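You operate a simulated robot arm through the tools that you are given. There is no shell and no other tool. Be economical: measure what you need, move in short steps, check, and stop when the job is done.

Carry out the task below with a simulated robot arm. There is one attempt and no reset: what you move stays moved.

## Task
Take the bucket and leave it on the grey bench shelf. Then put the purple plug on the wooden bench top away in the inside of the black bin. Then pull the upper grey drawer open. The order counts. Set down upright: bucket, purple plug.

The check looks at the end state, three seconds after you hand in, the way a careful person would. Anything else that was tipped, shoved, dropped, spilled or broken makes it a failure.

## Robot
A 7-joint arm with a two-finger parallel gripper on a trunk, on a base that drives. Base frame: it is fixed to the floor where the robot stands at the start and does not move with it; the origin is under the middle of the robot, x ahead of it, y to its left, z up; the surface under the hand at the start is at about z = 0.84. Readings come in m, rad, newtons and seconds.
Its first joint turns from -2.601 to 2.601 rad. Places, roughly: grey bench shelf [-0.1, -2.1, 0.2]; inside of the black bin (15x13 cm) [-8.22, 11.5, 0.96]; upper grey drawer [-6.9, -4.2, 0.7]. Payload 3.5 kg.
Tool frame: the origin (TCP) lies between the finger pads and is the grasp point; the fingertips stand 0.023 m ahead of it; z points along the fingers, y is the line along which they close. The gripper opens to 0.094 m. The fingers are 0.038 m wide and 0.01 m thick; the gripper's body (0.054 by 0.096 m) begins 0.039 m behind the TCP.
Orientation is that of the tool frame in the base frame, as [roll, pitch, yaw] about the fixed x, y, z axes, in that order (R = Rz(yaw) Ry(pitch) Rx(roll)). With the fingers straight down and closing along the base's y, the tool's x points along the base's -x, its y along +y and its z along -z.

## Interface
- The arm moves only by the tool jog_arm. Its argument "steps" is a list of rows, each a list of 3 entries, a list of its own where there are three numbers: the closure in counts, from 0 (fully open) to 255 (shut), then the shift along the tool's x, y, z in m, then the turn, a rotation vector about the tool's x, y, z in rad. In form: [[fingers, [tx, ty, tz], [ax, ay, az]], ...]. A call has 1 to 10 rows; each row shifts and turns the commanded pose from where the row before left it, along the tool's axes as they then stand. Each row takes 0.2 s and may step no farther than 0.05 m and 0.15 rad from the row before; otherwise, or with a gripper value out of range, the whole call is refused. Where a pose cannot be reached the arm comes as near as it can. A force on the tool above 40 N (or 10 N above the force at the start of the call, whichever is more), or a blocked arm, ends the call early, and 0.2 s more pass. Each finger travels about 0.153 m/s and halts on what it meets, pressing with about 43 N; the grip force reading is that of the motor and also rises with nothing between the fingers. The clock runs only during rows and for 0.2 s after the last one: add rows that do not move to give the fingers time. The reply holds the time, the measured pose of the TCP, the force on the tool along the base axes, the opening and the grip force, in the units named above and with some noise, with the torque about the TCP (base axes, N m) and any sound that the robot's microphone picked up.
- Cameras (640 x 400 px; columns grow to the right, rows downward): "scene" is now at [-0.2388, 0.1873, 1.3062]; the picture's right is [-0.01, -1.00, 0.00], its down [-0.19, 0.00, -0.98] and it looks along [0.98, -0.01, -0.19] (base axes); focal length 274 px, centre (320, 200). "wrist" rides on the gripper at [0.086, 0.016, -0.074] in the tool frame; the picture's right is [-0.18, 0.98, 0.00], its down [-0.58, -0.11, -0.81] and it looks along [-0.79, -0.15, 0.59] (tool axes); focal length 243 px, centre (320, 200). There is no depth. A picture from a camera that has moved, and an enlarged one, comes with that camera's place and axes in the base frame and with its lens.
- get_image(camera): a new picture of that camera. No time passes.
- roll_base(legs): drives the robot by 1 to 6 legs, each [ahead, left, turn to the left] in m, m and rad, along the robot's own axes; the way and the turn of a leg run together, so that a leg with both is an arc; at most 1.5 m and 3.142 rad a leg. The arm and the cameras ride along, it lands a little off, and it stops where it bumps. It gives what a move gives.
- head_to(pan, tilt): turns the head with the scene camera to pan (to the left, within 2.496 rad either way) and tilt (down, from -0.506 to 1.204), counted from straight ahead of the robot. It gives what a move gives.
- zoom(camera, box): a new picture of the part [left, top, right, bottom] of that camera's present view, enlarged. No time passes.
- hand_in(): hands the job in; it is judged then, once.

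Go step by step. Nothing tells you exact positions but the pictures and the camera data: compare them with the known pose of the tool, close in by small moves and look again before you grip or let go. The budget is 165 turns and 108 pictures, counting those below and the enlarged ones. Unless the task says otherwise, let go and move clear before handing in, and close with one line.

The tools are called after ">>>" by a JSON object that holds its "fn" and its "kwargs". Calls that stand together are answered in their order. jog_arm: Moves the arm, as the interface text tells. Its arguments: {"type":"object","properties":{"steps":{"type":"array","items":{"type":"array"}}},"required":["steps"]} The other tools are called the same way: roll_base (legs) drives the base; head_to (pan, tilt) turns the head that bears the scene camera; get_image (camera) takes a picture; zoom (camera, box) takes an enlarged picture of a part of a camera's view; hand_in () hands the job in.

At the start:

```text
time: 0.0
tcp_pos: [0.6738, 0.618, 1.1764]
ee_rot: [-3.141, 0.001, 3.141]
contact_force: [-0.4, -0.1, -0.7]
ft_torque: [0.01, -0.03, 0.01]
opening: 0.0941
grasp_force: 0.1
robot x, y, heading: [0.0004, 0.0027, -0.005]
head pan, tilt: [-0.007, 0.195]
```

scene: 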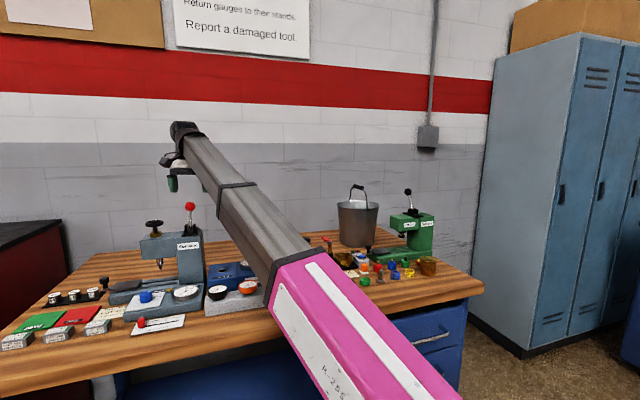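
wrist: 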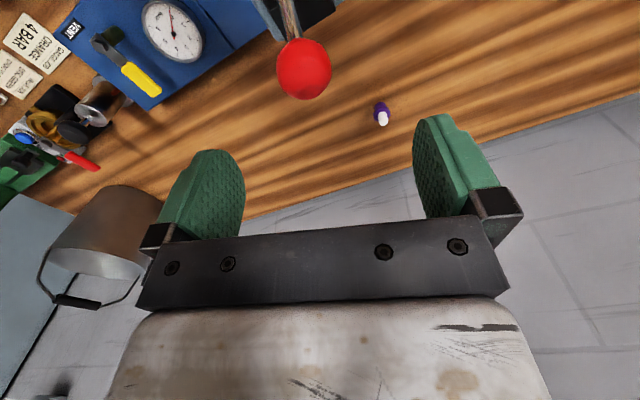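

I see a bench with a bucket to the right of the arm, and a small purple plug visible near the wall side in the wrist view. First I take a closer look at both.

>>> {"fn": "zoom", "kwargs": {"camera": "scene", "box": [280, 160, 480, 310]}}

>>> {"fn": "zoom", "kwargs": {"camera": "wrist", "box": [0, 0, 440, 275]}}

```text
2.67 times, centred on (380, 235) of scene
camera zoom: at [-0.2388, 0.1873, 1.3062], right [-0.01, -1.0, 0.0], down [-0.19, 0.0, -0.98], along [0.98, -0.01, -0.19], focal length 732 px, centre (160, 107)
```

zoom: 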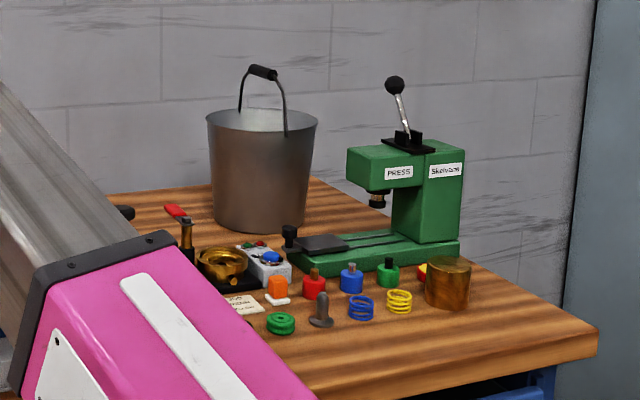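

```text
1.45 times, centred on (220, 138) of wrist
camera zoom: at [0.5877, 0.6345, 1.2501], right [0.18, 0.98, 0.0], down [0.58, -0.11, 0.81], along [0.79, -0.15, -0.59], focal length 353 px, centre (466, 291)
```

zoom: 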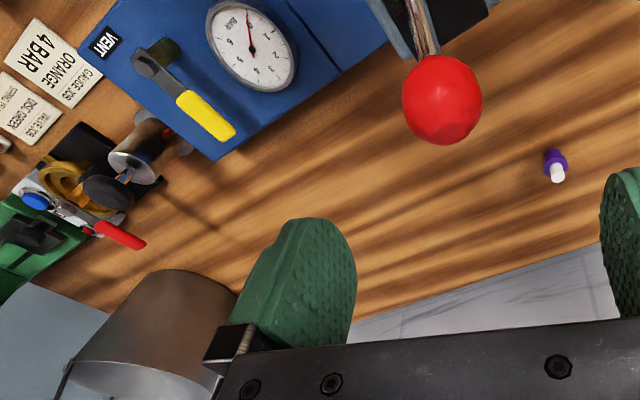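

The bucket stands near (1.07, -0.02) with its bail upright, and it is too far to reach from here. I'll look round at the shelf and the other places first.

>>> {"fn": "head_to", "kwargs": {"pan": -1.57, "tilt": 0.5}}

>>> {"fn": "get_image", "kwargs": {"camera": "scene"}}

>>> {"fn": "head_to", "kwargs": {"pan": 2.4, "tilt": 0.2}}

>>> {"fn": "get_image", "kwargs": {"camera": "scene"}}

>>> {"fn": "head_to", "kwargs": {"pan": -2.45, "tilt": 0.2}}

>>> {"fn": "get_image", "kwargs": {"camera": "scene"}}

```text
time: 1.6
tcp_pos: [0.6734, 0.6189, 1.1763]
ee_rot: [-3.141, -0.001, -3.14]
contact_force: [0.3, 0.6, -0.9]
ft_torque: [-0.04, -0.03, 0.01]
opening: 0.094
grasp_force: 0.0
robot x, y, heading: [0.0011, -0.0004, -0.001]
head pan, tilt: [-1.571, 0.499]
```

```text
103 pictures are left
camera scene: at [-0.3319, 0.0969, 1.2781], right [-1.0, 0.0, 0.0], down [0.0, 0.48, -0.88], along [0.0, -0.88, -0.48], focal length 274 px, centre (320, 200)
```

scene: 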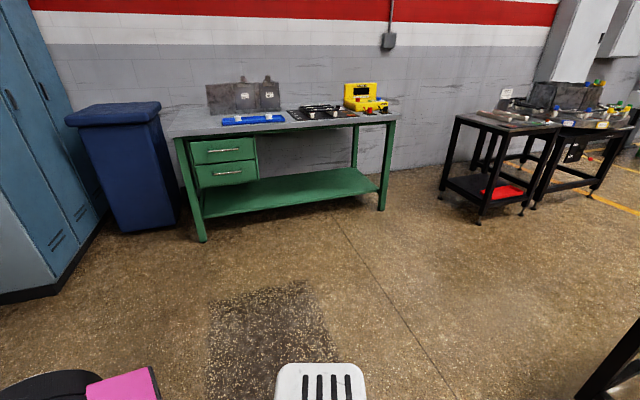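

```text
time: 4.9
tcp_pos: [0.6734, 0.6176, 1.1754]
ee_rot: [-3.141, 0.001, -3.14]
contact_force: [-0.1, -0.1, 0.1]
ft_torque: [0.01, 0.03, -0.01]
opening: 0.0939
grasp_force: 0.1
robot x, y, heading: [-0.0002, -0.002, -0.001]
head pan, tilt: [2.4, 0.201]
```

```text
102 pictures are left
camera scene: at [-0.4006, 0.2509, 1.3057], right [0.68, 0.74, 0.0], down [0.15, -0.13, -0.98], along [-0.72, 0.66, -0.2], focal length 274 px, centre (320, 200)
```

scene: 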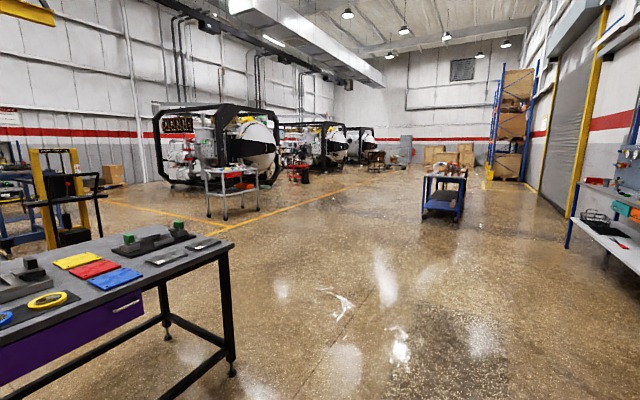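

```text
time: 8.7
tcp_pos: [0.674, 0.6187, 1.1758]
ee_rot: [-3.141, 0.001, 3.141]
contact_force: [-1.1, -0.8, 0.9]
ft_torque: [0.01, 0.02, 0.01]
opening: 0.0939
grasp_force: 0.1
robot x, y, heading: [-0.0014, 0.0029, 0.003]
head pan, tilt: [-2.45, 0.201]
```

```text
101 pictures are left
camera scene: at [-0.4037, 0.1285, 1.3057], right [-0.64, 0.77, 0.0], down [0.15, 0.13, -0.98], along [-0.75, -0.62, -0.2], focal length 274 px, centre (320, 200)
```

scene: 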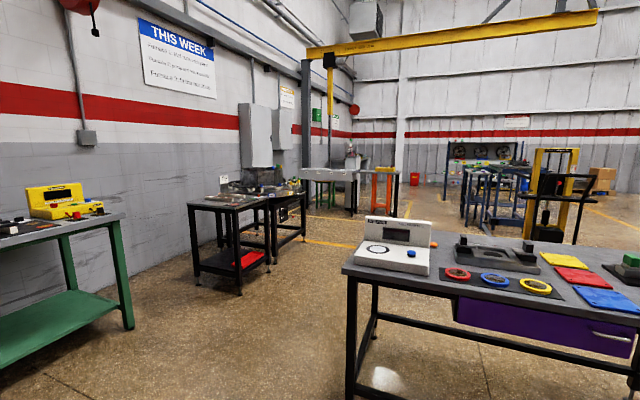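

The grey-topped bench with the green frame and low shelf is behind to the right. The whole room seems turned about 18° from my base frame. I raise the hand clear of the red lever knob, then swing it to the front.

>>> {"fn": "jog_arm", "kwargs": {"steps": [[0, [0, 0, -0.05], [0, 0, 0]], [0, [0, 0, -0.05], [0, 0, 0]], [0, [0, 0, -0.05], [0, 0, 0]], [0, [0, 0, -0.03], [0, 0, 0]], [0, [0.01, -0.045, 0], [0, 0, 0]], [0, [0.01, -0.045, 0], [0, 0, 0]], [0, [0.01, -0.045, 0], [0, 0, 0]], [0, [0.01, -0.045, 0], [0, 0, 0]], [0, [0.01, -0.045, 0], [0, 0, 0]], [0, [0.01, -0.045, 0], [0, 0, 0]]]}}

>>> {"fn": "head_to", "kwargs": {"pan": 0.0, "tilt": 0.8}}

>>> {"fn": "get_image", "kwargs": {"camera": "scene"}}

>>> {"fn": "get_image", "kwargs": {"camera": "wrist"}}

```text
time: 10.9
tcp_pos: [0.6721, 0.3917, 1.2136]
ee_rot: [3.093, 0.063, 3.14]
contact_force: [0.3, -0.4, 0.5]
ft_torque: [0.03, 0.02, 0.03]
opening: 0.094
grasp_force: 0.0
out of reach, approached as far as the arm can: row 1, 2, 3, 4, 5, 6, 7, 8, 9, 10
robot x, y, heading: [0.0023, 0.0014, 0.001]
head pan, tilt: [-2.45, 0.201]
```

```text
time: 13.2
tcp_pos: [0.6723, 0.3929, 1.2131]
ee_rot: [3.096, 0.062, 3.138]
contact_force: [-0.2, 0.5, 0.3]
ft_torque: [-0.01, 0.0, -0.01]
opening: 0.0938
grasp_force: 0.1
robot x, y, heading: [-0.0007, -0.0005, 0.001]
head pan, tilt: [0.0, 0.799]
```

```text
100 pictures are left
camera scene: at [-0.2512, 0.1878, 1.2521], right [0.0, -1.0, 0.0], down [-0.72, 0.0, -0.7], along [0.7, 0.0, -0.72], focal length 274 px, centre (320, 200)
```

scene: 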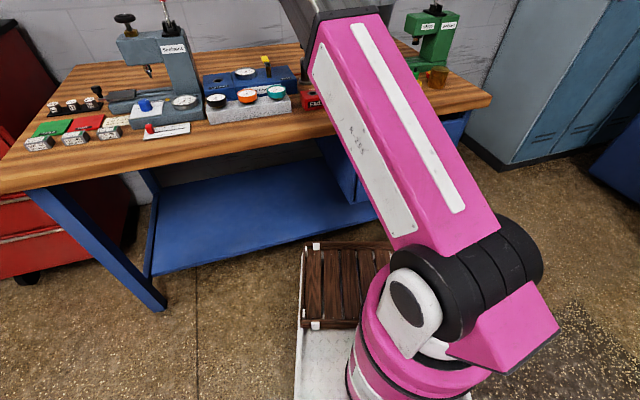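

```text
99 pictures are left
camera wrist: at [0.5819, 0.4043, 1.2821], right [0.18, 0.98, 0.06], down [0.53, -0.15, 0.84], along [0.83, -0.12, -0.55], focal length 243 px, centre (320, 200)
```

wrist: 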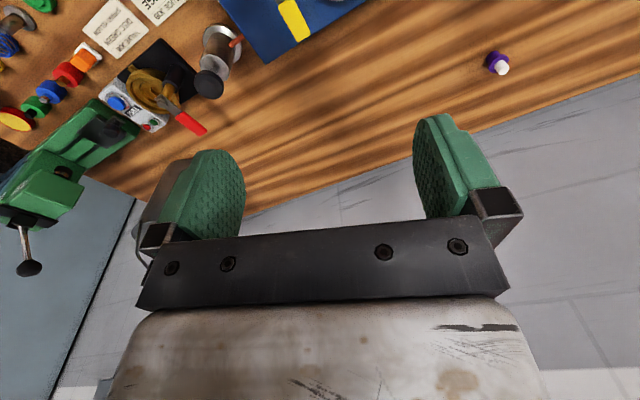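

The arm tops out about z=1.2 with the tool down. The rod should be reachable with a tilted tool from a spot square to the bench in front of the bucket, so I drive right and turn to face along the bail.

>>> {"fn": "roll_base", "kwargs": {"legs": [[0.05, -0.42, 0], [0, 0, 0.37]]}}

>>> {"fn": "head_to", "kwargs": {"pan": -0.2, "tilt": 0.5}}

>>> {"fn": "get_image", "kwargs": {"camera": "scene"}}

>>> {"fn": "get_image", "kwargs": {"camera": "wrist"}}

```text
time: 16.9
tcp_pos: [0.5247, 0.1967, 1.2128]
ee_rot: [3.095, 0.064, -2.756]
contact_force: [-0.4, -0.1, 0.4]
ft_torque: [-0.01, 0.0, 0.03]
opening: 0.094
grasp_force: 0.1
robot x, y, heading: [0.0486, -0.4211, 0.386]
head pan, tilt: [0.0, 0.799]
```

```text
time: 17.7
tcp_pos: [0.5254, 0.1959, 1.2121]
ee_rot: [3.095, 0.064, -2.756]
contact_force: [-0.5, -0.5, 0.2]
ft_torque: [0.0, 0.0, 0.01]
opening: 0.094
grasp_force: 0.0
robot x, y, heading: [0.0505, -0.4195, 0.388]
head pan, tilt: [-0.201, 0.499]
```

```text
98 pictures are left
camera scene: at [-0.2397, -0.3535, 1.278], right [0.19, -0.98, 0.0], down [-0.47, -0.09, -0.88], along [0.86, 0.16, -0.48], focal length 274 px, centre (320, 200)
```

scene: 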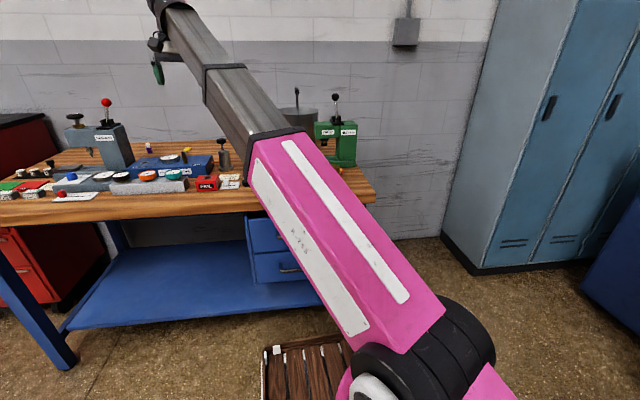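

```text
97 pictures are left
camera wrist: at [0.4364, 0.174, 1.282], right [-0.2, 0.98, 0.06], down [0.55, 0.06, 0.84], along [0.81, 0.2, -0.55], focal length 243 px, centre (320, 200)
```

wrist: 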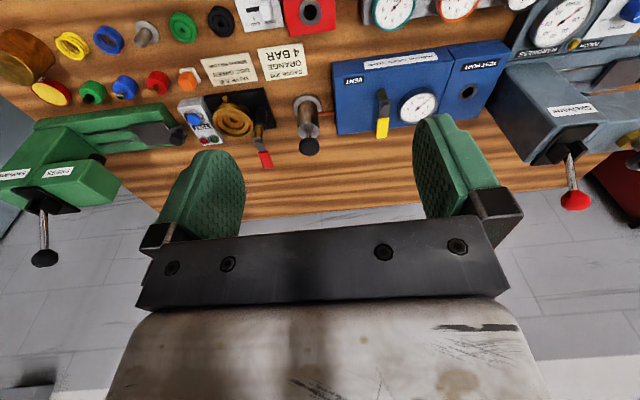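

The robot now faces the bucket along the bail line, about 1.1 m off. I bring the hand to the front and start tilting it forward.

>>> {"fn": "jog_arm", "kwargs": {"steps": [[0, [0, -0.045, 0], [0, 0, 0]], [0, [0, -0.045, 0], [0, 0, 0]], [0, [0, -0.045, 0], [0, -0.13, 0]], [0, [0, -0.045, 0], [0, -0.13, 0]], [0, [0, -0.045, 0], [0, -0.13, 0]], [0, [0, -0.045, 0], [0, -0.13, 0]], [0, [0, -0.04, 0], [0, -0.13, 0]], [0, [0, -0.04, 0], [0, -0.13, 0]]]}}

>>> {"fn": "get_image", "kwargs": {"camera": "scene"}}

>>> {"fn": "get_image", "kwargs": {"camera": "wrist"}}

```text
time: 19.5
tcp_pos: [0.6647, -0.1261, 1.192]
ee_rot: [3.071, 0.845, -2.806]
contact_force: [0.3, -0.4, 0.5]
ft_torque: [0.01, 0.01, 0.03]
opening: 0.0941
grasp_force: 0.0
out of reach, approached as far as the arm can: row 2
robot x, y, heading: [0.047, -0.4192, 0.389]
head pan, tilt: [-0.201, 0.499]
```

```text
96 pictures are left
camera scene: at [-0.2397, -0.3536, 1.2781], right [0.19, -0.98, 0.0], down [-0.47, -0.09, -0.88], along [0.86, 0.16, -0.48], focal length 274 px, centre (320, 200)
```

scene: 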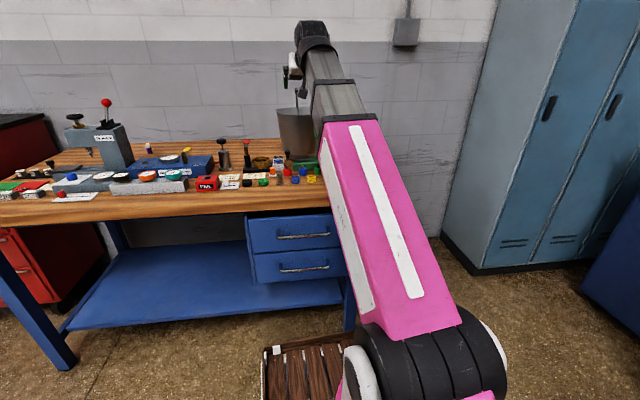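

```text
95 pictures are left
camera wrist: at [0.5534, -0.1535, 1.1784], right [-0.26, 0.95, 0.18], down [-0.14, -0.22, 0.96], along [0.96, 0.22, 0.19], focal length 243 px, centre (320, 200)
```

wrist: 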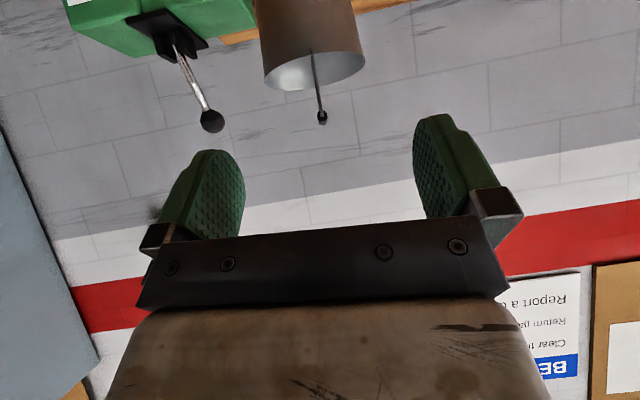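

The bail is seen almost edge-on from the wrist camera. I zoom to measure its direction.

>>> {"fn": "zoom", "kwargs": {"camera": "wrist", "box": [240, 20, 400, 140]}}

>>> {"fn": "zoom", "kwargs": {"camera": "scene", "box": [250, 60, 370, 190]}}

```text
3.33 times, centred on (320, 80) of wrist
camera zoom: at [0.5534, -0.1535, 1.1784], right [-0.26, 0.95, 0.18], down [-0.14, -0.22, 0.96], along [0.96, 0.22, 0.19], focal length 809 px, centre (320, 600)
```

zoom: 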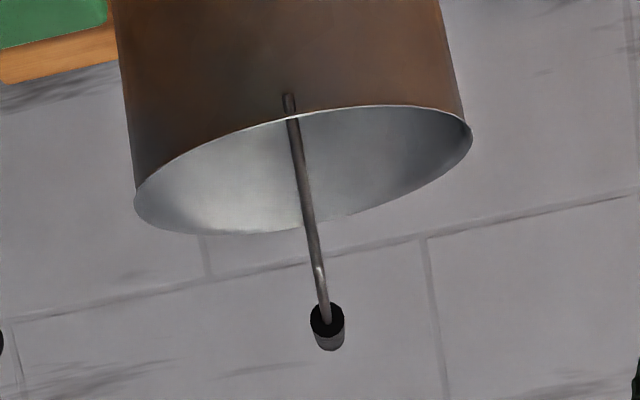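

```text
3.08 times, centred on (310, 125) of scene
camera zoom: at [-0.2397, -0.3536, 1.2781], right [0.19, -0.98, 0.0], down [-0.47, -0.09, -0.88], along [0.86, 0.16, -0.48], focal length 845 px, centre (351, 431)
```

zoom: 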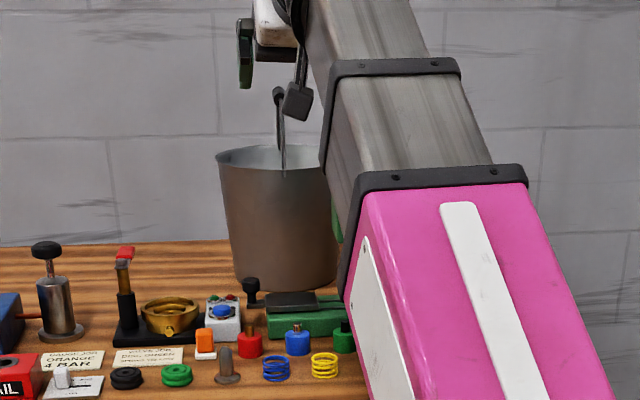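

The rod is at about (1.033, -0.009, 1.117), running at about 17° to x. I creep forward 9 cm and level the tool's closing axis.

>>> {"fn": "roll_base", "kwargs": {"legs": [[0.09, 0, 0]]}}

>>> {"fn": "jog_arm", "kwargs": {"steps": [[0, [0, 0, 0], [0.07, 0, 0]], [0, [0, 0, 0], [0, -0.12, 0]], [0, [0, 0, 0], [0, 0, 0]]]}}

>>> {"fn": "get_image", "kwargs": {"camera": "wrist"}}

```text
time: 20.6
tcp_pos: [0.748, -0.0912, 1.1928]
ee_rot: [3.071, 0.842, -2.807]
contact_force: [-0.4, 0.7, 0.0]
ft_torque: [0.0, 0.01, 0.01]
opening: 0.094
grasp_force: 0.1
robot x, y, heading: [0.1352, -0.3855, 0.378]
head pan, tilt: [-0.201, 0.499]
```

```text
time: 21.4
tcp_pos: [0.7484, -0.0933, 1.1924]
ee_rot: [3.142, 0.962, -2.807]
contact_force: [0.6, 0.3, -1.0]
ft_torque: [0.0, 0.04, 0.0]
opening: 0.094
grasp_force: 0.2
robot x, y, heading: [0.1372, -0.3851, 0.387]
head pan, tilt: [-0.201, 0.499]
```

```text
92 pictures are left
camera wrist: at [0.6394, -0.1132, 1.1643], right [-0.22, 0.96, 0.15], down [-0.28, -0.21, 0.94], along [0.93, 0.17, 0.31], focal length 243 px, centre (320, 200)
```

wrist: 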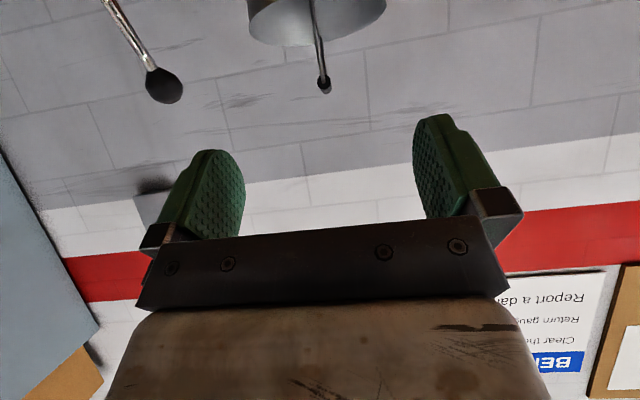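

The tool is level and the rod position is confirmed by this view. I line up sideways and approach most of the way.

>>> {"fn": "jog_arm", "kwargs": {"steps": [[0, [0, -0.013, 0], [0, 0, 0]], [0, [-0.0154, 0, 0.04], [0, 0, 0]], [0, [-0.0154, 0, 0.04], [0, 0, 0]], [0, [-0.0154, 0, 0.04], [0, 0, 0]], [0, [-0.0154, 0, 0.04], [0, 0, 0]], [0, [-0.0154, 0, 0.04], [0, 0, 0]]]}}

>>> {"fn": "get_image", "kwargs": {"camera": "wrist"}}

>>> {"fn": "get_image", "kwargs": {"camera": "scene"}}

```text
time: 22.8
tcp_pos: [0.9461, -0.0382, 1.1423]
ee_rot: [3.141, 0.963, -2.809]
contact_force: [0.1, 0.9, -0.7]
ft_torque: [0.01, -0.01, -0.02]
opening: 0.0942
grasp_force: 0.1
robot x, y, heading: [0.1321, -0.3872, 0.383]
head pan, tilt: [-0.201, 0.499]
```

```text
91 pictures are left
camera wrist: at [0.8365, -0.0593, 1.1139], right [-0.22, 0.96, 0.15], down [-0.28, -0.21, 0.94], along [0.93, 0.17, 0.31], focal length 243 px, centre (320, 200)
```

wrist: 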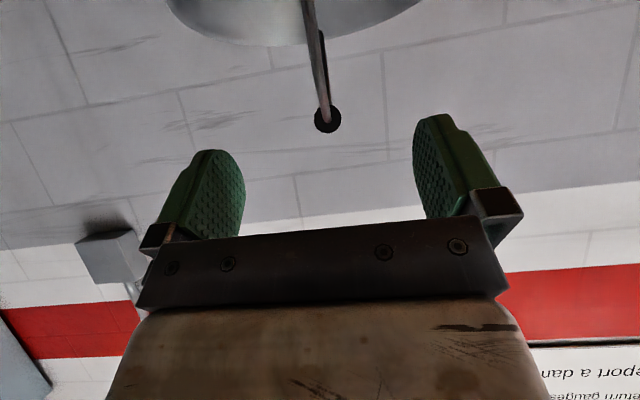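

```text
90 pictures are left
camera scene: at [-0.1553, -0.3191, 1.2781], right [0.18, -0.98, 0.0], down [-0.47, -0.09, -0.88], along [0.86, 0.16, -0.48], focal length 274 px, centre (320, 200)
```

scene: 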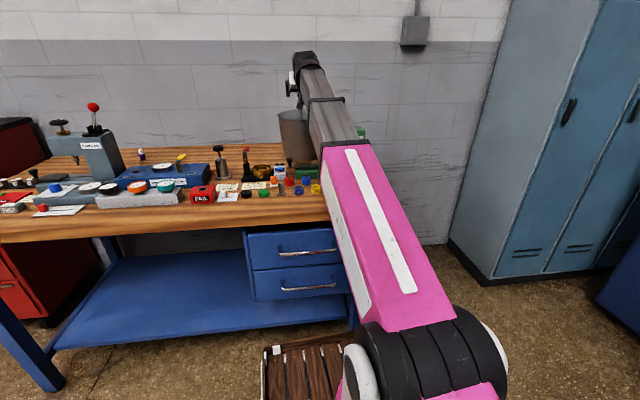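

Aligned well; the rod is at z≈1.114. I go the last 9 cm and look before closing.

>>> {"fn": "jog_arm", "kwargs": {"steps": [[0, [-0.0148, 0, 0.042], [0, 0, 0]], [0, [-0.0148, 0.001, 0.042], [0, 0, 0]], [0, [0, 0, 0], [0, 0, 0]]]}}

>>> {"fn": "get_image", "kwargs": {"camera": "wrist"}}

>>> {"fn": "zoom", "kwargs": {"camera": "scene", "box": [250, 40, 370, 190]}}

```text
time: 23.6
tcp_pos: [1.0299, -0.0072, 1.1208]
ee_rot: [-3.141, 0.963, -2.807]
contact_force: [-0.1, 0.4, 0.3]
ft_torque: [0.0, -0.01, 0.05]
opening: 0.094
grasp_force: 0.2
robot x, y, heading: [0.1356, -0.3843, 0.383]
head pan, tilt: [-0.201, 0.499]
```

```text
89 pictures are left
camera wrist: at [0.9211, -0.0279, 1.0917], right [-0.22, 0.96, 0.15], down [-0.28, -0.21, 0.94], along [0.93, 0.17, 0.31], focal length 243 px, centre (320, 200)
```

wrist: 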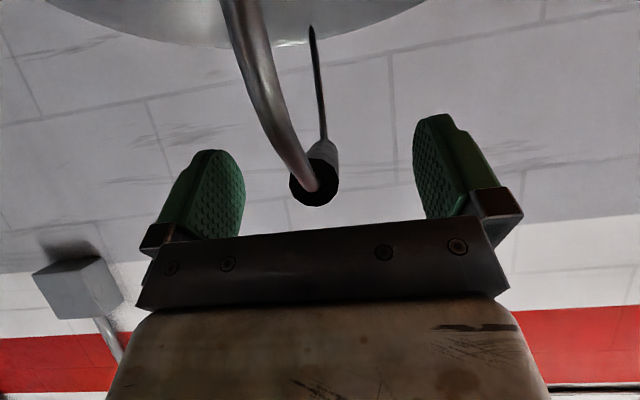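

```text
2.67 times, centred on (310, 115) of scene
camera zoom: at [-0.1553, -0.3191, 1.2781], right [0.18, -0.98, 0.0], down [-0.47, -0.09, -0.88], along [0.86, 0.16, -0.48], focal length 732 px, centre (347, 427)
```

zoom: 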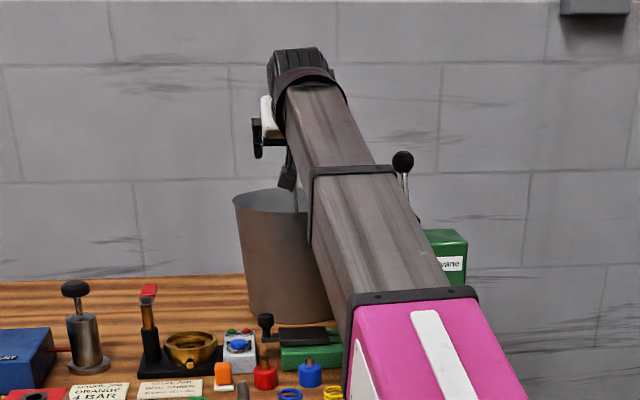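

The rod lies between the pads, right at the grasp point. Closing now.

>>> {"fn": "jog_arm", "kwargs": {"steps": [[255, [0, 0, 0], [0, 0, 0]], [255, [0, 0, 0], [0, 0, 0]], [255, [0, 0, 0], [0, 0, 0]], [255, [0, 0, 0], [0, 0, 0]]]}}

>>> {"fn": "get_image", "kwargs": {"camera": "wrist"}}

```text
time: 24.6
tcp_pos: [1.0313, -0.0076, 1.1209]
ee_rot: [3.141, 0.962, -2.807]
contact_force: [0.7, 0.1, 1.2]
ft_torque: [0.02, -0.06, 0.06]
opening: 0.0197
grasp_force: 43.0
robot x, y, heading: [0.134, -0.3835, 0.387]
head pan, tilt: [-0.201, 0.499]
```

```text
87 pictures are left
camera wrist: at [0.9211, -0.0279, 1.0919], right [-0.22, 0.96, 0.15], down [-0.28, -0.21, 0.94], along [0.93, 0.17, 0.31], focal length 243 px, centre (320, 200)
```

wrist: 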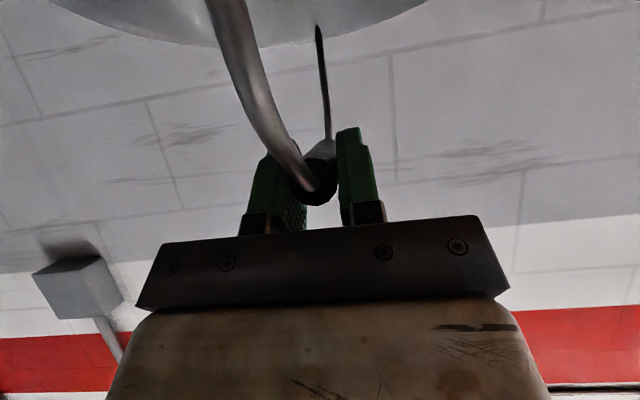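

Gripped on the 2 cm handle. I lift straight up.

>>> {"fn": "jog_arm", "kwargs": {"steps": [[255, [-0.0164, 0, -0.0114], [0, 0, 0]], [255, [-0.0328, 0, -0.0229], [0, 0, 0]], [255, [-0.0328, 0, -0.0229], [0, 0, 0]], [255, [0, 0, 0], [0, 0, 0]]]}}

>>> {"fn": "zoom", "kwargs": {"camera": "scene", "box": [170, 40, 410, 220]}}

```text
time: 25.6
tcp_pos: [1.0284, -0.0054, 1.2182]
ee_rot: [-3.14, 0.96, -2.806]
contact_force: [-0.2, -0.1, 0.1]
ft_torque: [-0.01, -0.02, -0.02]
opening: 0.0
grasp_force: 42.7
robot x, y, heading: [0.134, -0.3814, 0.388]
head pan, tilt: [-0.201, 0.499]
```

```text
2.22 times, centred on (290, 130) of scene
camera zoom: at [-0.1553, -0.319, 1.2781], right [0.18, -0.98, 0.0], down [-0.47, -0.09, -0.88], along [0.86, 0.16, -0.48], focal length 610 px, centre (387, 356)
```

zoom: 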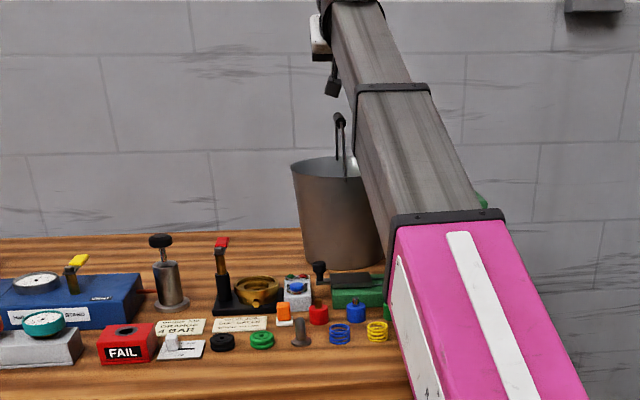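

The handle slipped out of the pads, but the bucket still stands upright in its place. A friction grip is too weak. I'll hook under the handle instead, with one finger below it and the tool horizontal, so I back off and turn the hand.

>>> {"fn": "jog_arm", "kwargs": {"steps": [[0, [0.023, 0, -0.033], [0, 0, 0]], [0, [0.023, 0, -0.033], [0, 0, 0]], [0, [0.023, 0, -0.033], [0, 0, 0]], [0, [0, 0, 0], [0.1006, 0.024, -0.1022]], [0, [0, 0, 0], [0.1006, 0.024, -0.1022]], [0, [0, 0, 0], [0.1006, 0.024, -0.1022]], [0, [0, 0, 0], [0.1006, 0.024, -0.1022]], [0, [0, 0, 0], [0.1006, 0.024, -0.1022]], [0, [0, 0, 0], [0.1006, 0.024, -0.1022]]]}}

>>> {"fn": "get_image", "kwargs": {"camera": "scene"}}

```text
time: 27.6
tcp_pos: [0.9158, -0.0464, 1.2174]
ee_rot: [-2.087, 0.518, -2.198]
contact_force: [0.0, -0.2, -0.7]
ft_torque: [-0.03, -0.01, 0.0]
opening: 0.0939
grasp_force: 0.1
robot x, y, heading: [0.1342, -0.3863, 0.387]
head pan, tilt: [-0.201, 0.499]
```

```text
85 pictures are left
camera scene: at [-0.1553, -0.319, 1.2781], right [0.18, -0.98, 0.0], down [-0.47, -0.09, -0.88], along [0.86, 0.16, -0.48], focal length 274 px, centre (320, 200)
```

scene: 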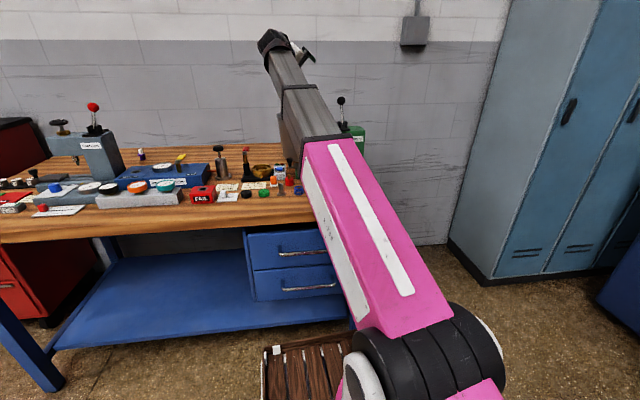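

Turning works without trouble. I finish the rotation.

>>> {"fn": "jog_arm", "kwargs": {"steps": [[0, [0, 0, 0], [0.1006, 0.024, -0.1022]], [0, [0, 0, 0], [0.1006, 0.024, -0.1022]], [0, [0, 0, 0], [0.1006, 0.024, -0.1022]], [0, [0, 0, 0], [0.1006, 0.024, -0.1022]], [0, [0, 0, 0], [0.1006, 0.024, -0.1022]], [0, [0, 0, 0], [0, 0, 0]]]}}

>>> {"fn": "get_image", "kwargs": {"camera": "wrist"}}

```text
time: 29.0
tcp_pos: [0.9155, -0.0459, 1.2181]
ee_rot: [-1.568, 0.0, -2.179]
contact_force: [0.0, -0.8, 0.0]
ft_torque: [-0.01, -0.02, 0.03]
opening: 0.094
grasp_force: 0.0
robot x, y, heading: [0.1369, -0.3868, 0.383]
head pan, tilt: [-0.201, 0.499]
```

```text
84 pictures are left
camera wrist: at [0.8055, -0.074, 1.2016], right [0.11, 0.15, -0.98], down [-0.33, 0.94, 0.11], along [0.94, 0.31, 0.15], focal length 243 px, centre (320, 200)
```

wrist: 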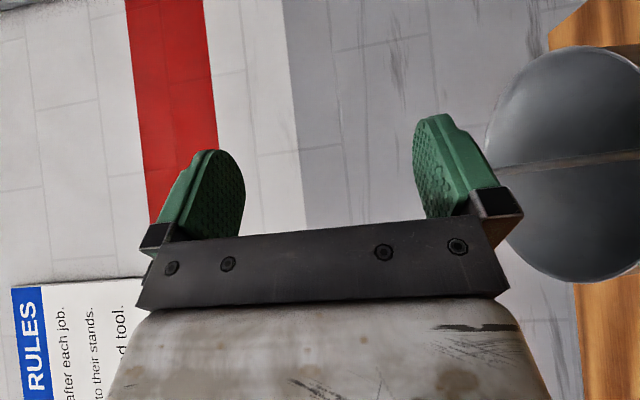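

Now the tool is horizontal with the fingers opening vertically. I move left of the handle, then down to its height.

>>> {"fn": "jog_arm", "kwargs": {"steps": [[0, [-0.033, 0, -0.021], [0, 0, 0]], [0, [-0.033, 0, -0.021], [0, 0, 0]], [0, [-0.033, 0, -0.021], [0, 0, 0]], [0, [0, 0.04, 0], [0, 0, 0]], [0, [0, 0.04, 0], [0, 0, 0]], [0, [0, 0.02, 0], [0, 0, 0]]]}}

>>> {"fn": "get_image", "kwargs": {"camera": "wrist"}}

>>> {"fn": "zoom", "kwargs": {"camera": "scene", "box": [200, 20, 380, 200]}}

```text
time: 30.4
tcp_pos: [0.9218, 0.072, 1.1142]
ee_rot: [-1.571, -0.001, -2.18]
contact_force: [0.4, 0.3, 0.2]
ft_torque: [0.0, -0.01, -0.02]
opening: 0.0943
grasp_force: 0.0
robot x, y, heading: [0.1349, -0.3851, 0.39]
head pan, tilt: [-0.201, 0.499]
```

```text
83 pictures are left
camera wrist: at [0.8117, 0.0425, 1.098], right [0.11, 0.15, -0.98], down [-0.33, 0.94, 0.11], along [0.94, 0.31, 0.15], focal length 243 px, centre (320, 200)
```

wrist: 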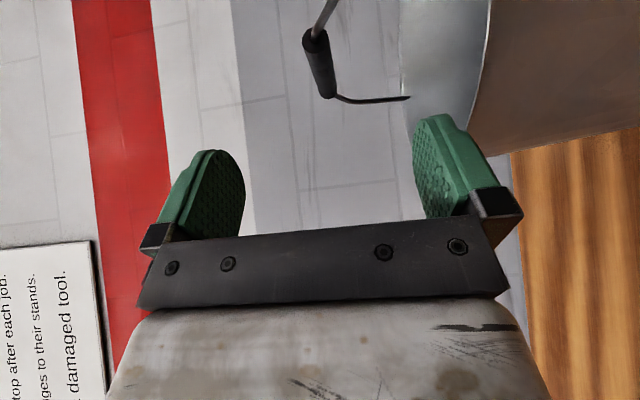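

```text
2.22 times, centred on (290, 110) of scene
camera zoom: at [-0.1553, -0.319, 1.2781], right [0.18, -0.98, 0.0], down [-0.47, -0.09, -0.88], along [0.86, 0.16, -0.48], focal length 610 px, centre (387, 400)
```

zoom: 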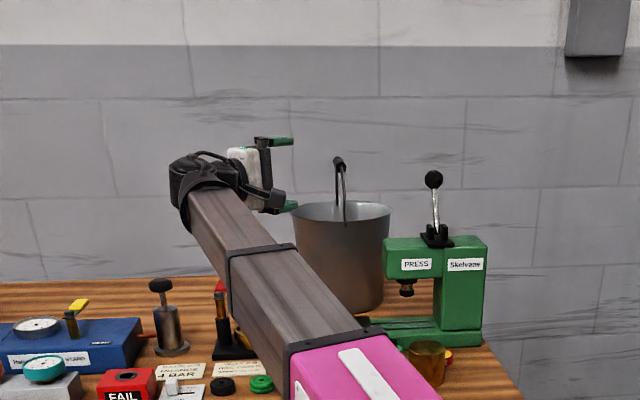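

The handle is right ahead between the open fingers. I slide in over 13.5 cm so the lower finger goes under it.

>>> {"fn": "jog_arm", "kwargs": {"steps": [[0, [0, 0, 0.045], [0, 0, 0]], [0, [0, 0, 0.045], [0, 0, 0]], [0, [0, 0, 0.045], [0, 0, 0]], [0, [0, 0, 0.004], [0, 0, 0]]]}}

>>> {"fn": "get_image", "kwargs": {"camera": "wrist"}}

>>> {"fn": "zoom", "kwargs": {"camera": "scene", "box": [240, 30, 360, 150]}}

```text
time: 31.4
tcp_pos: [1.0348, -0.0099, 1.1161]
ee_rot: [-1.572, -0.002, -2.182]
contact_force: [-0.4, -1.3, -0.6]
ft_torque: [0.02, 0.0, 0.02]
opening: 0.0941
grasp_force: 0.0
robot x, y, heading: [0.1366, -0.3852, 0.382]
head pan, tilt: [-0.201, 0.499]
```

```text
81 pictures are left
camera wrist: at [0.9238, -0.039, 1.1], right [0.1, 0.15, -0.98], down [-0.33, 0.94, 0.11], along [0.94, 0.31, 0.15], focal length 243 px, centre (320, 200)
```

wrist: 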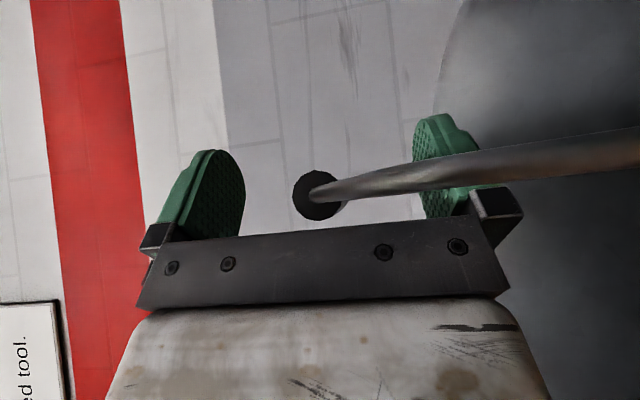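

```text
3.33 times, centred on (300, 90) of scene
camera zoom: at [-0.1553, -0.319, 1.2781], right [0.18, -0.98, 0.0], down [-0.47, -0.09, -0.88], along [0.86, 0.16, -0.48], focal length 915 px, centre (387, 567)
```

zoom: 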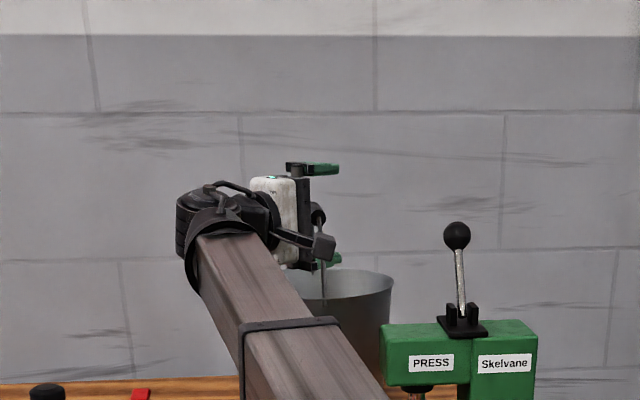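

The handle sits between the fingers, seen end-on close to the grasp point. Closing now.

>>> {"fn": "jog_arm", "kwargs": {"steps": [[255, [0, 0, 0], [0, 0, 0]], [255, [0, 0, 0], [0, 0, 0]], [255, [0, 0, 0], [0, 0, 0]], [255, [0, 0, 0], [0, 0, 0]]]}}

>>> {"fn": "jog_arm", "kwargs": {"steps": [[255, [0, -0.01, 0], [0, 0, 0]], [255, [0, -0.01, 0], [0, 0, 0]], [255, [0, 0, 0], [0, 0, 0]]]}}

>>> {"fn": "get_image", "kwargs": {"camera": "wrist"}}

```text
time: 32.4
tcp_pos: [1.0337, -0.0096, 1.1177]
ee_rot: [-1.571, -0.001, -2.18]
contact_force: [-0.6, 0.4, 0.5]
ft_torque: [-0.07, 0.05, -0.03]
opening: 0.0197
grasp_force: 42.8
robot x, y, heading: [0.131, -0.3828, 0.389]
head pan, tilt: [-0.201, 0.499]
```

```text
time: 33.2
tcp_pos: [1.0349, -0.0082, 1.1366]
ee_rot: [-1.571, -0.001, -2.183]
contact_force: [-0.1, -0.3, -4.6]
ft_torque: [-0.11, 0.06, 0.01]
opening: 0.0197
grasp_force: 43.0
robot x, y, heading: [0.1315, -0.3894, 0.386]
head pan, tilt: [-0.201, 0.499]
```

```text
79 pictures are left
camera wrist: at [0.9242, -0.0377, 1.1203], right [0.1, 0.15, -0.98], down [-0.33, 0.94, 0.11], along [0.94, 0.31, 0.15], focal length 243 px, centre (320, 200)
```

wrist: 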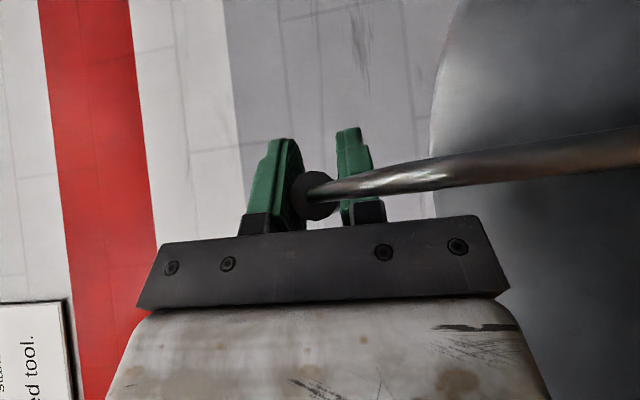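

It holds and bears about 4.6 N, the bucket's weight. I lift further.

>>> {"fn": "jog_arm", "kwargs": {"steps": [[255, [0, -0.03, 0], [0, 0, 0]], [255, [0, -0.03, 0], [0, 0, 0]], [255, [0, -0.03, 0], [0, 0, 0]], [255, [0, -0.03, 0], [0, 0, 0]], [255, [0, -0.03, 0], [0, 0, 0]], [255, [0, 0, 0], [0, 0, 0]]]}}

>>> {"fn": "zoom", "kwargs": {"camera": "scene", "box": [160, 0, 420, 220]}}

```text
time: 34.6
tcp_pos: [1.0347, -0.0106, 1.2866]
ee_rot: [-1.572, -0.003, -2.182]
contact_force: [0.9, 0.0, -4.2]
ft_torque: [-0.06, 0.1, 0.0]
opening: 0.0199
grasp_force: 43.0
robot x, y, heading: [0.1351, -0.3864, 0.389]
head pan, tilt: [-0.201, 0.499]
```

```text
1.82 times, centred on (290, 110) of scene
camera zoom: at [-0.1551, -0.319, 1.2781], right [0.18, -0.98, 0.0], down [-0.47, -0.09, -0.88], along [0.86, 0.16, -0.48], focal length 499 px, centre (374, 364)
```

zoom: 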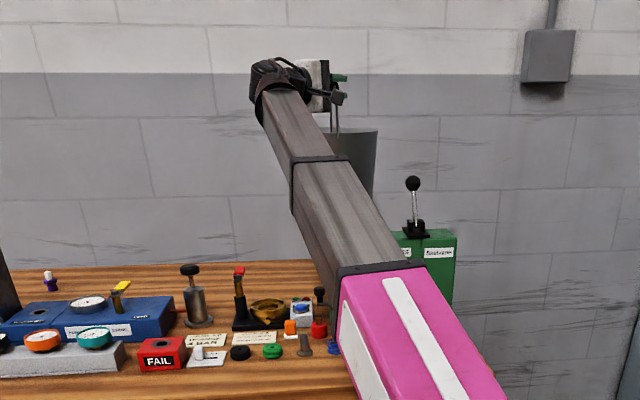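

The bucket hangs with its bottom at about z=1.0. I shift it left, away from the press, then back the base off.

>>> {"fn": "jog_arm", "kwargs": {"steps": [[255, [-0.02, 0, -0.027], [0, 0, 0]], [255, [-0.02, 0, -0.027], [0, 0, 0]], [255, [-0.02, 0, -0.027], [0, 0, 0]], [255, [0, 0, 0], [0, 0, 0]]]}}

>>> {"fn": "get_image", "kwargs": {"camera": "scene"}}

```text
time: 35.6
tcp_pos: [1.0024, 0.0868, 1.2857]
ee_rot: [-1.57, -0.001, -2.18]
contact_force: [0.1, -0.8, -4.4]
ft_torque: [-0.08, 0.05, -0.01]
opening: 0.0197
grasp_force: 43.4
robot x, y, heading: [0.1329, -0.3896, 0.39]
head pan, tilt: [-0.201, 0.499]
```

```text
77 pictures are left
camera scene: at [-0.1552, -0.319, 1.2781], right [0.18, -0.98, 0.0], down [-0.47, -0.09, -0.88], along [0.86, 0.16, -0.48], focal length 274 px, centre (320, 200)
```

scene: 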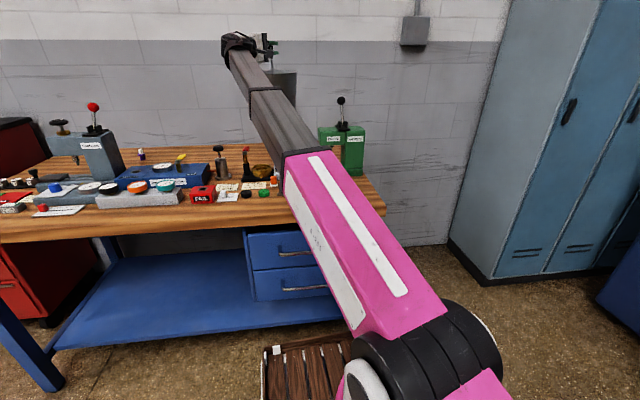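

Clear of the press and above everything else on the bench. I drive straight back.

>>> {"fn": "roll_base", "kwargs": {"legs": [[-0.3, 0, 0], [-0.3, 0, 0]]}}

>>> {"fn": "get_image", "kwargs": {"camera": "scene"}}

```text
time: 39.3
tcp_pos: [0.4464, -0.1382, 1.2857]
ee_rot: [-1.572, -0.002, -2.177]
contact_force: [-0.7, -0.2, -4.8]
ft_torque: [-0.06, 0.07, 0.01]
opening: 0.0197
grasp_force: 42.8
robot x, y, heading: [-0.4204, -0.6141, 0.388]
head pan, tilt: [-0.201, 0.499]
```

```text
76 pictures are left
camera scene: at [-0.7114, -0.5471, 1.2781], right [0.19, -0.98, 0.0], down [-0.47, -0.09, -0.88], along [0.86, 0.16, -0.48], focal length 274 px, centre (320, 200)
```

scene: 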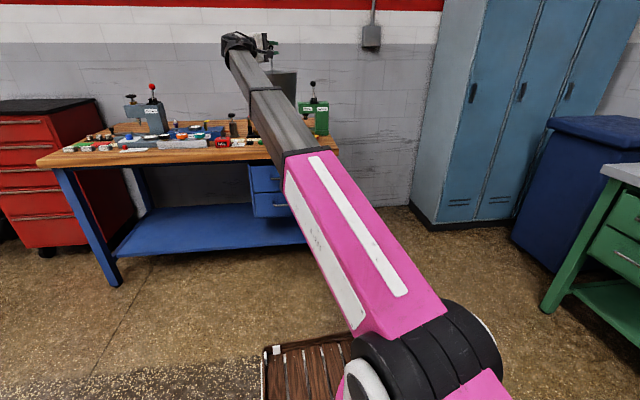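

Now in open floor. I turn the tool to point straight ahead of the robot, bringing the bucket in and lower.

>>> {"fn": "jog_arm", "kwargs": {"steps": [[255, [0, 0, 0], [0, -0.14, 0]], [255, [0, 0, 0], [0, -0.14, 0]], [255, [0, 0, 0], [0, -0.14, 0]], [255, [0, 0, 0], [0, -0.14, 0]], [255, [0, 0, 0], [0, -0.14, 0]], [255, [0, 0, 0], [0, -0.14, 0]], [255, [0, 0, 0], [0, -0.14, 0]], [255, [0.03, 0.03, -0.02], [0, 0, 0]], [255, [0.03, 0.03, -0.02], [0, 0, 0]], [255, [0.03, 0.03, -0.02], [0, 0, 0]]]}}

>>> {"fn": "get_image", "kwargs": {"camera": "scene"}}

>>> {"fn": "get_image", "kwargs": {"camera": "wrist"}}

```text
time: 41.5
tcp_pos: [0.4227, -0.2436, 1.1964]
ee_rot: [-1.57, -0.001, -1.199]
contact_force: [0.0, -0.3, -4.3]
ft_torque: [-0.09, -0.04, 0.02]
opening: 0.0196
grasp_force: 43.1
robot x, y, heading: [-0.4209, -0.6136, 0.39]
head pan, tilt: [-0.201, 0.499]
```

```text
75 pictures are left
camera scene: at [-0.7114, -0.5472, 1.2781], right [0.19, -0.98, 0.0], down [-0.47, -0.09, -0.88], along [0.86, 0.16, -0.48], focal length 274 px, centre (320, 200)
```

scene: 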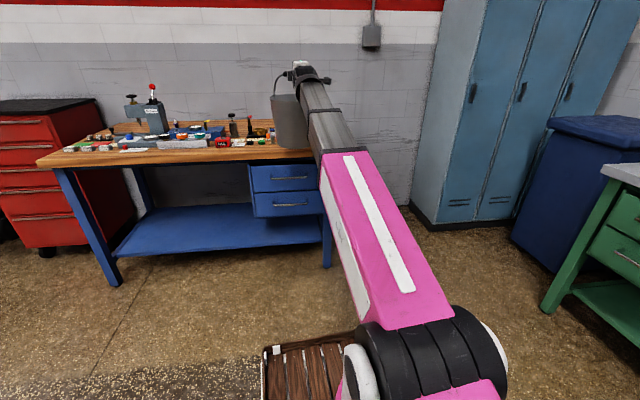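

```text
74 pictures are left
camera wrist: at [0.3856, -0.3522, 1.1802], right [-0.07, 0.17, -0.98], down [-0.96, 0.25, 0.11], along [0.26, 0.95, 0.15], focal length 243 px, centre (320, 200)
```

wrist: 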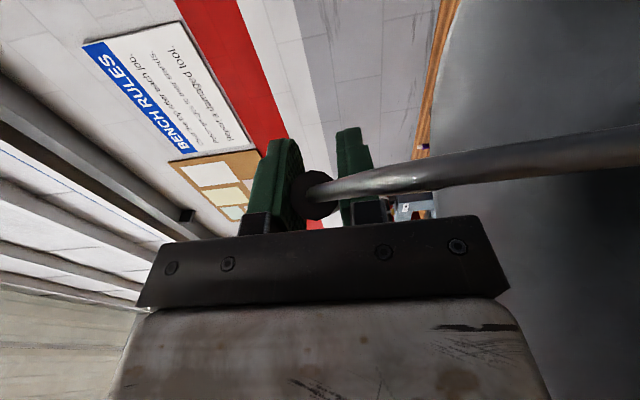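

Ready. I turn the robot to face the grey bench and look at its shelf.

>>> {"fn": "roll_base", "kwargs": {"legs": [[0, 0, -0.83], [0, 0, -0.83]]}}

>>> {"fn": "get_image", "kwargs": {"camera": "scene"}}

```text
time: 46.2
tcp_pos: [-0.1157, -1.4818, 1.197]
ee_rot: [-1.57, 0.002, -2.84]
contact_force: [-0.5, 0.1, -4.2]
ft_torque: [0.0, 0.14, 0.04]
opening: 0.0197
grasp_force: 43.1
robot x, y, heading: [-0.4205, -0.6157, -1.255]
head pan, tilt: [-0.201, 0.499]
```

```text
73 pictures are left
camera scene: at [-0.3352, -0.3327, 1.2781], right [-0.99, -0.12, 0.0], down [-0.06, 0.48, -0.88], along [0.1, -0.87, -0.48], focal length 274 px, centre (320, 200)
```

scene: 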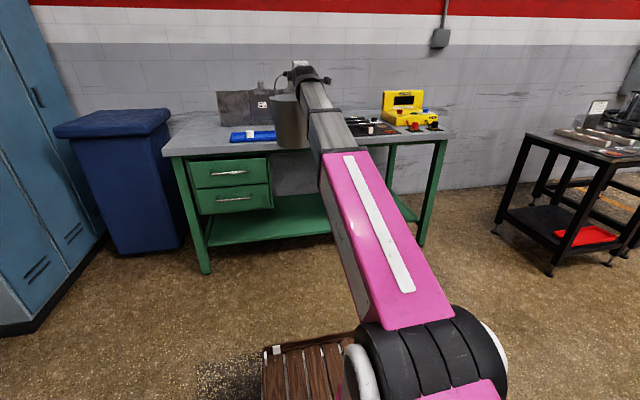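

The bench front line is as I had it, with the shelf at z≈0.2 and drawers on its left. I shift right to face the open part, then lower the bucket in front of it.

>>> {"fn": "roll_base", "kwargs": {"legs": [[-0.05, -0.37, 0]]}}

>>> {"fn": "jog_arm", "kwargs": {"steps": [[255, [0, 0.045, 0], [0, 0, 0]], [255, [0, 0.045, 0], [0, 0, 0]], [255, [0, 0.045, 0], [0, 0, 0]], [255, [0, 0.045, 0], [0, 0, 0]], [255, [0, 0.045, 0], [0, 0, 0]], [255, [0, 0.045, 0], [0, 0, 0]], [255, [0, 0.045, 0], [0, 0, 0]]]}}

>>> {"fn": "head_to", "kwargs": {"pan": 0.1, "tilt": 0.6}}

>>> {"fn": "get_image", "kwargs": {"camera": "scene"}}

```text
time: 48.6
tcp_pos: [-0.498, -1.5525, 1.1964]
ee_rot: [-1.573, 0.002, -2.855]
contact_force: [-0.8, -0.4, -5.0]
ft_torque: [-0.01, 0.06, 0.01]
opening: 0.0199
grasp_force: 43.1
robot x, y, heading: [-0.7938, -0.6773, -1.269]
head pan, tilt: [-0.201, 0.499]
```

```text
time: 50.2
tcp_pos: [-0.5004, -1.5501, 0.8756]
ee_rot: [-1.597, 0.163, -2.874]
contact_force: [0.4, -0.7, -3.0]
ft_torque: [-0.12, 0.05, -0.02]
opening: 0.0199
grasp_force: 43.8
robot x, y, heading: [-0.7959, -0.6757, -1.265]
head pan, tilt: [-0.201, 0.499]
```

```text
time: 51.0
tcp_pos: [-0.4995, -1.5514, 0.8768]
ee_rot: [-1.597, 0.167, -2.875]
contact_force: [0.1, 0.3, -4.3]
ft_torque: [-0.07, 0.24, 0.02]
opening: 0.0197
grasp_force: 42.8
robot x, y, heading: [-0.7958, -0.6782, -1.268]
head pan, tilt: [0.099, 0.6]
```

```text
72 pictures are left
camera scene: at [-0.6766, -0.3907, 1.269], right [-0.92, -0.39, 0.0], down [-0.22, 0.52, -0.83], along [0.32, -0.76, -0.56], focal length 274 px, centre (320, 200)
```

scene: 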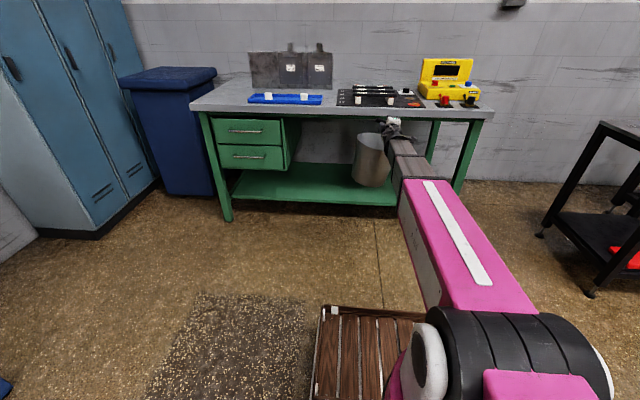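

The bucket hangs tilted: the tool rolled about 9° as it came down. I wait one row to see whether this is lag or a joint limit.

>>> {"fn": "jog_arm", "kwargs": {"steps": [[255, [0, 0, 0], [0, 0, 0]], [255, [0, 0, 0], [0, 0, 0]]]}}

>>> {"fn": "get_image", "kwargs": {"camera": "wrist"}}

```text
time: 51.6
tcp_pos: [-0.4983, -1.5513, 0.8807]
ee_rot: [-1.574, -0.001, -2.856]
contact_force: [0.8, 0.2, -4.4]
ft_torque: [0.01, 0.09, 0.0]
opening: 0.0198
grasp_force: 43.0
robot x, y, heading: [-0.7902, -0.6788, -1.271]
head pan, tilt: [0.099, 0.6]
```

```text
71 pictures are left
camera wrist: at [-0.6011, -1.5037, 0.8652], right [0.18, 0.05, -0.98], down [0.33, 0.94, 0.11], along [0.93, -0.34, 0.15], focal length 243 px, centre (320, 200)
```

wrist: 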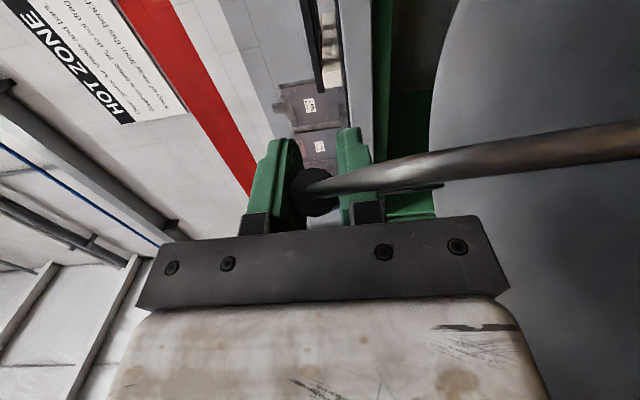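

It was only lag; the tool is level again. I keep lowering, more slowly.

>>> {"fn": "jog_arm", "kwargs": {"steps": [[255, [0, 0.03, 0], [0, 0, 0]], [255, [0, 0.03, 0], [0, 0, 0]], [255, [0, 0.03, 0], [0, 0, 0]], [255, [0, 0.03, 0], [0, 0, 0]], [255, [0, 0.03, 0], [0, 0, 0]], [255, [0, 0, 0], [0, 0, 0]]]}}

>>> {"fn": "jog_arm", "kwargs": {"steps": [[255, [0, 0.03, 0], [0, 0, 0]], [255, [0, 0.03, 0], [0, 0, 0]], [255, [0, 0.03, 0], [0, 0, 0]], [255, [0, 0.03, 0], [0, 0, 0]], [255, [0, 0.03, 0], [0, 0, 0]], [255, [0, 0, 0], [0, 0, 0]], [255, [0, 0, 0], [0, 0, 0]]]}}

>>> {"fn": "get_image", "kwargs": {"camera": "scene"}}

```text
time: 53.0
tcp_pos: [-0.4941, -1.5493, 0.7332]
ee_rot: [-1.575, -0.001, -2.866]
contact_force: [-0.6, -0.4, -4.5]
ft_torque: [-0.01, 0.08, 0.0]
opening: 0.0196
grasp_force: 43.5
out of reach, approached as far as the arm can: row 5
robot x, y, heading: [-0.7934, -0.6788, -1.271]
head pan, tilt: [0.099, 0.6]
```

```text
time: 54.6
tcp_pos: [-0.4632, -1.5417, 0.5905]
ee_rot: [-1.575, 0.001, -2.869]
contact_force: [0.6, -1.1, -4.6]
ft_torque: [0.05, 0.1, 0.0]
opening: 0.0202
grasp_force: 43.0
out of reach, approached as far as the arm can: row 1, 2, 3, 4, 5
robot x, y, heading: [-0.7923, -0.6776, -1.269]
head pan, tilt: [0.099, 0.6]
```

```text
70 pictures are left
camera scene: at [-0.6765, -0.3907, 1.269], right [-0.92, -0.39, 0.0], down [-0.22, 0.52, -0.83], along [0.32, -0.76, -0.56], focal length 274 px, centre (320, 200)
```

scene: 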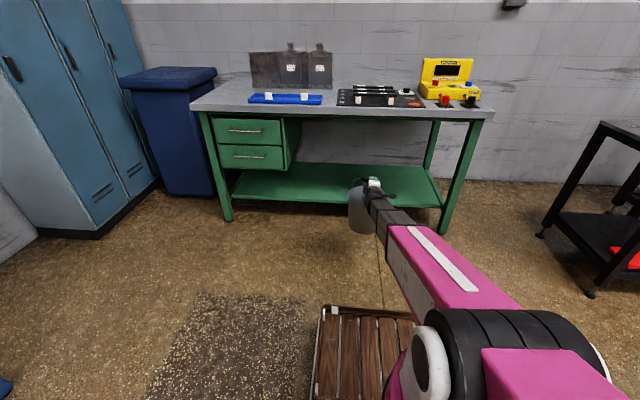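

The arm is near a limit at z≈0.59. I try drawing in a little while lowering.

>>> {"fn": "jog_arm", "kwargs": {"steps": [[255, [0, 0, -0.04], [0, 0, 0]], [255, [0, 0, -0.04], [0, 0, 0]], [255, [0, 0.02, -0.02], [0, 0, 0]], [255, [0, 0.02, 0], [0, 0, 0]], [255, [0, 0.02, 0], [0, 0, 0]], [255, [0, 0, 0], [0, 0, 0]]]}}

```text
time: 56.0
tcp_pos: [-0.4768, -1.4418, 0.533]
ee_rot: [-1.574, 0.0, -2.866]
contact_force: [-0.5, -0.2, -4.9]
ft_torque: [-0.02, 0.08, -0.01]
opening: 0.0198
grasp_force: 42.8
out of reach, approached as far as the arm can: row 1, 4, 5
robot x, y, heading: [-0.7899, -0.6799, -1.263]
head pan, tilt: [0.099, 0.6]
```

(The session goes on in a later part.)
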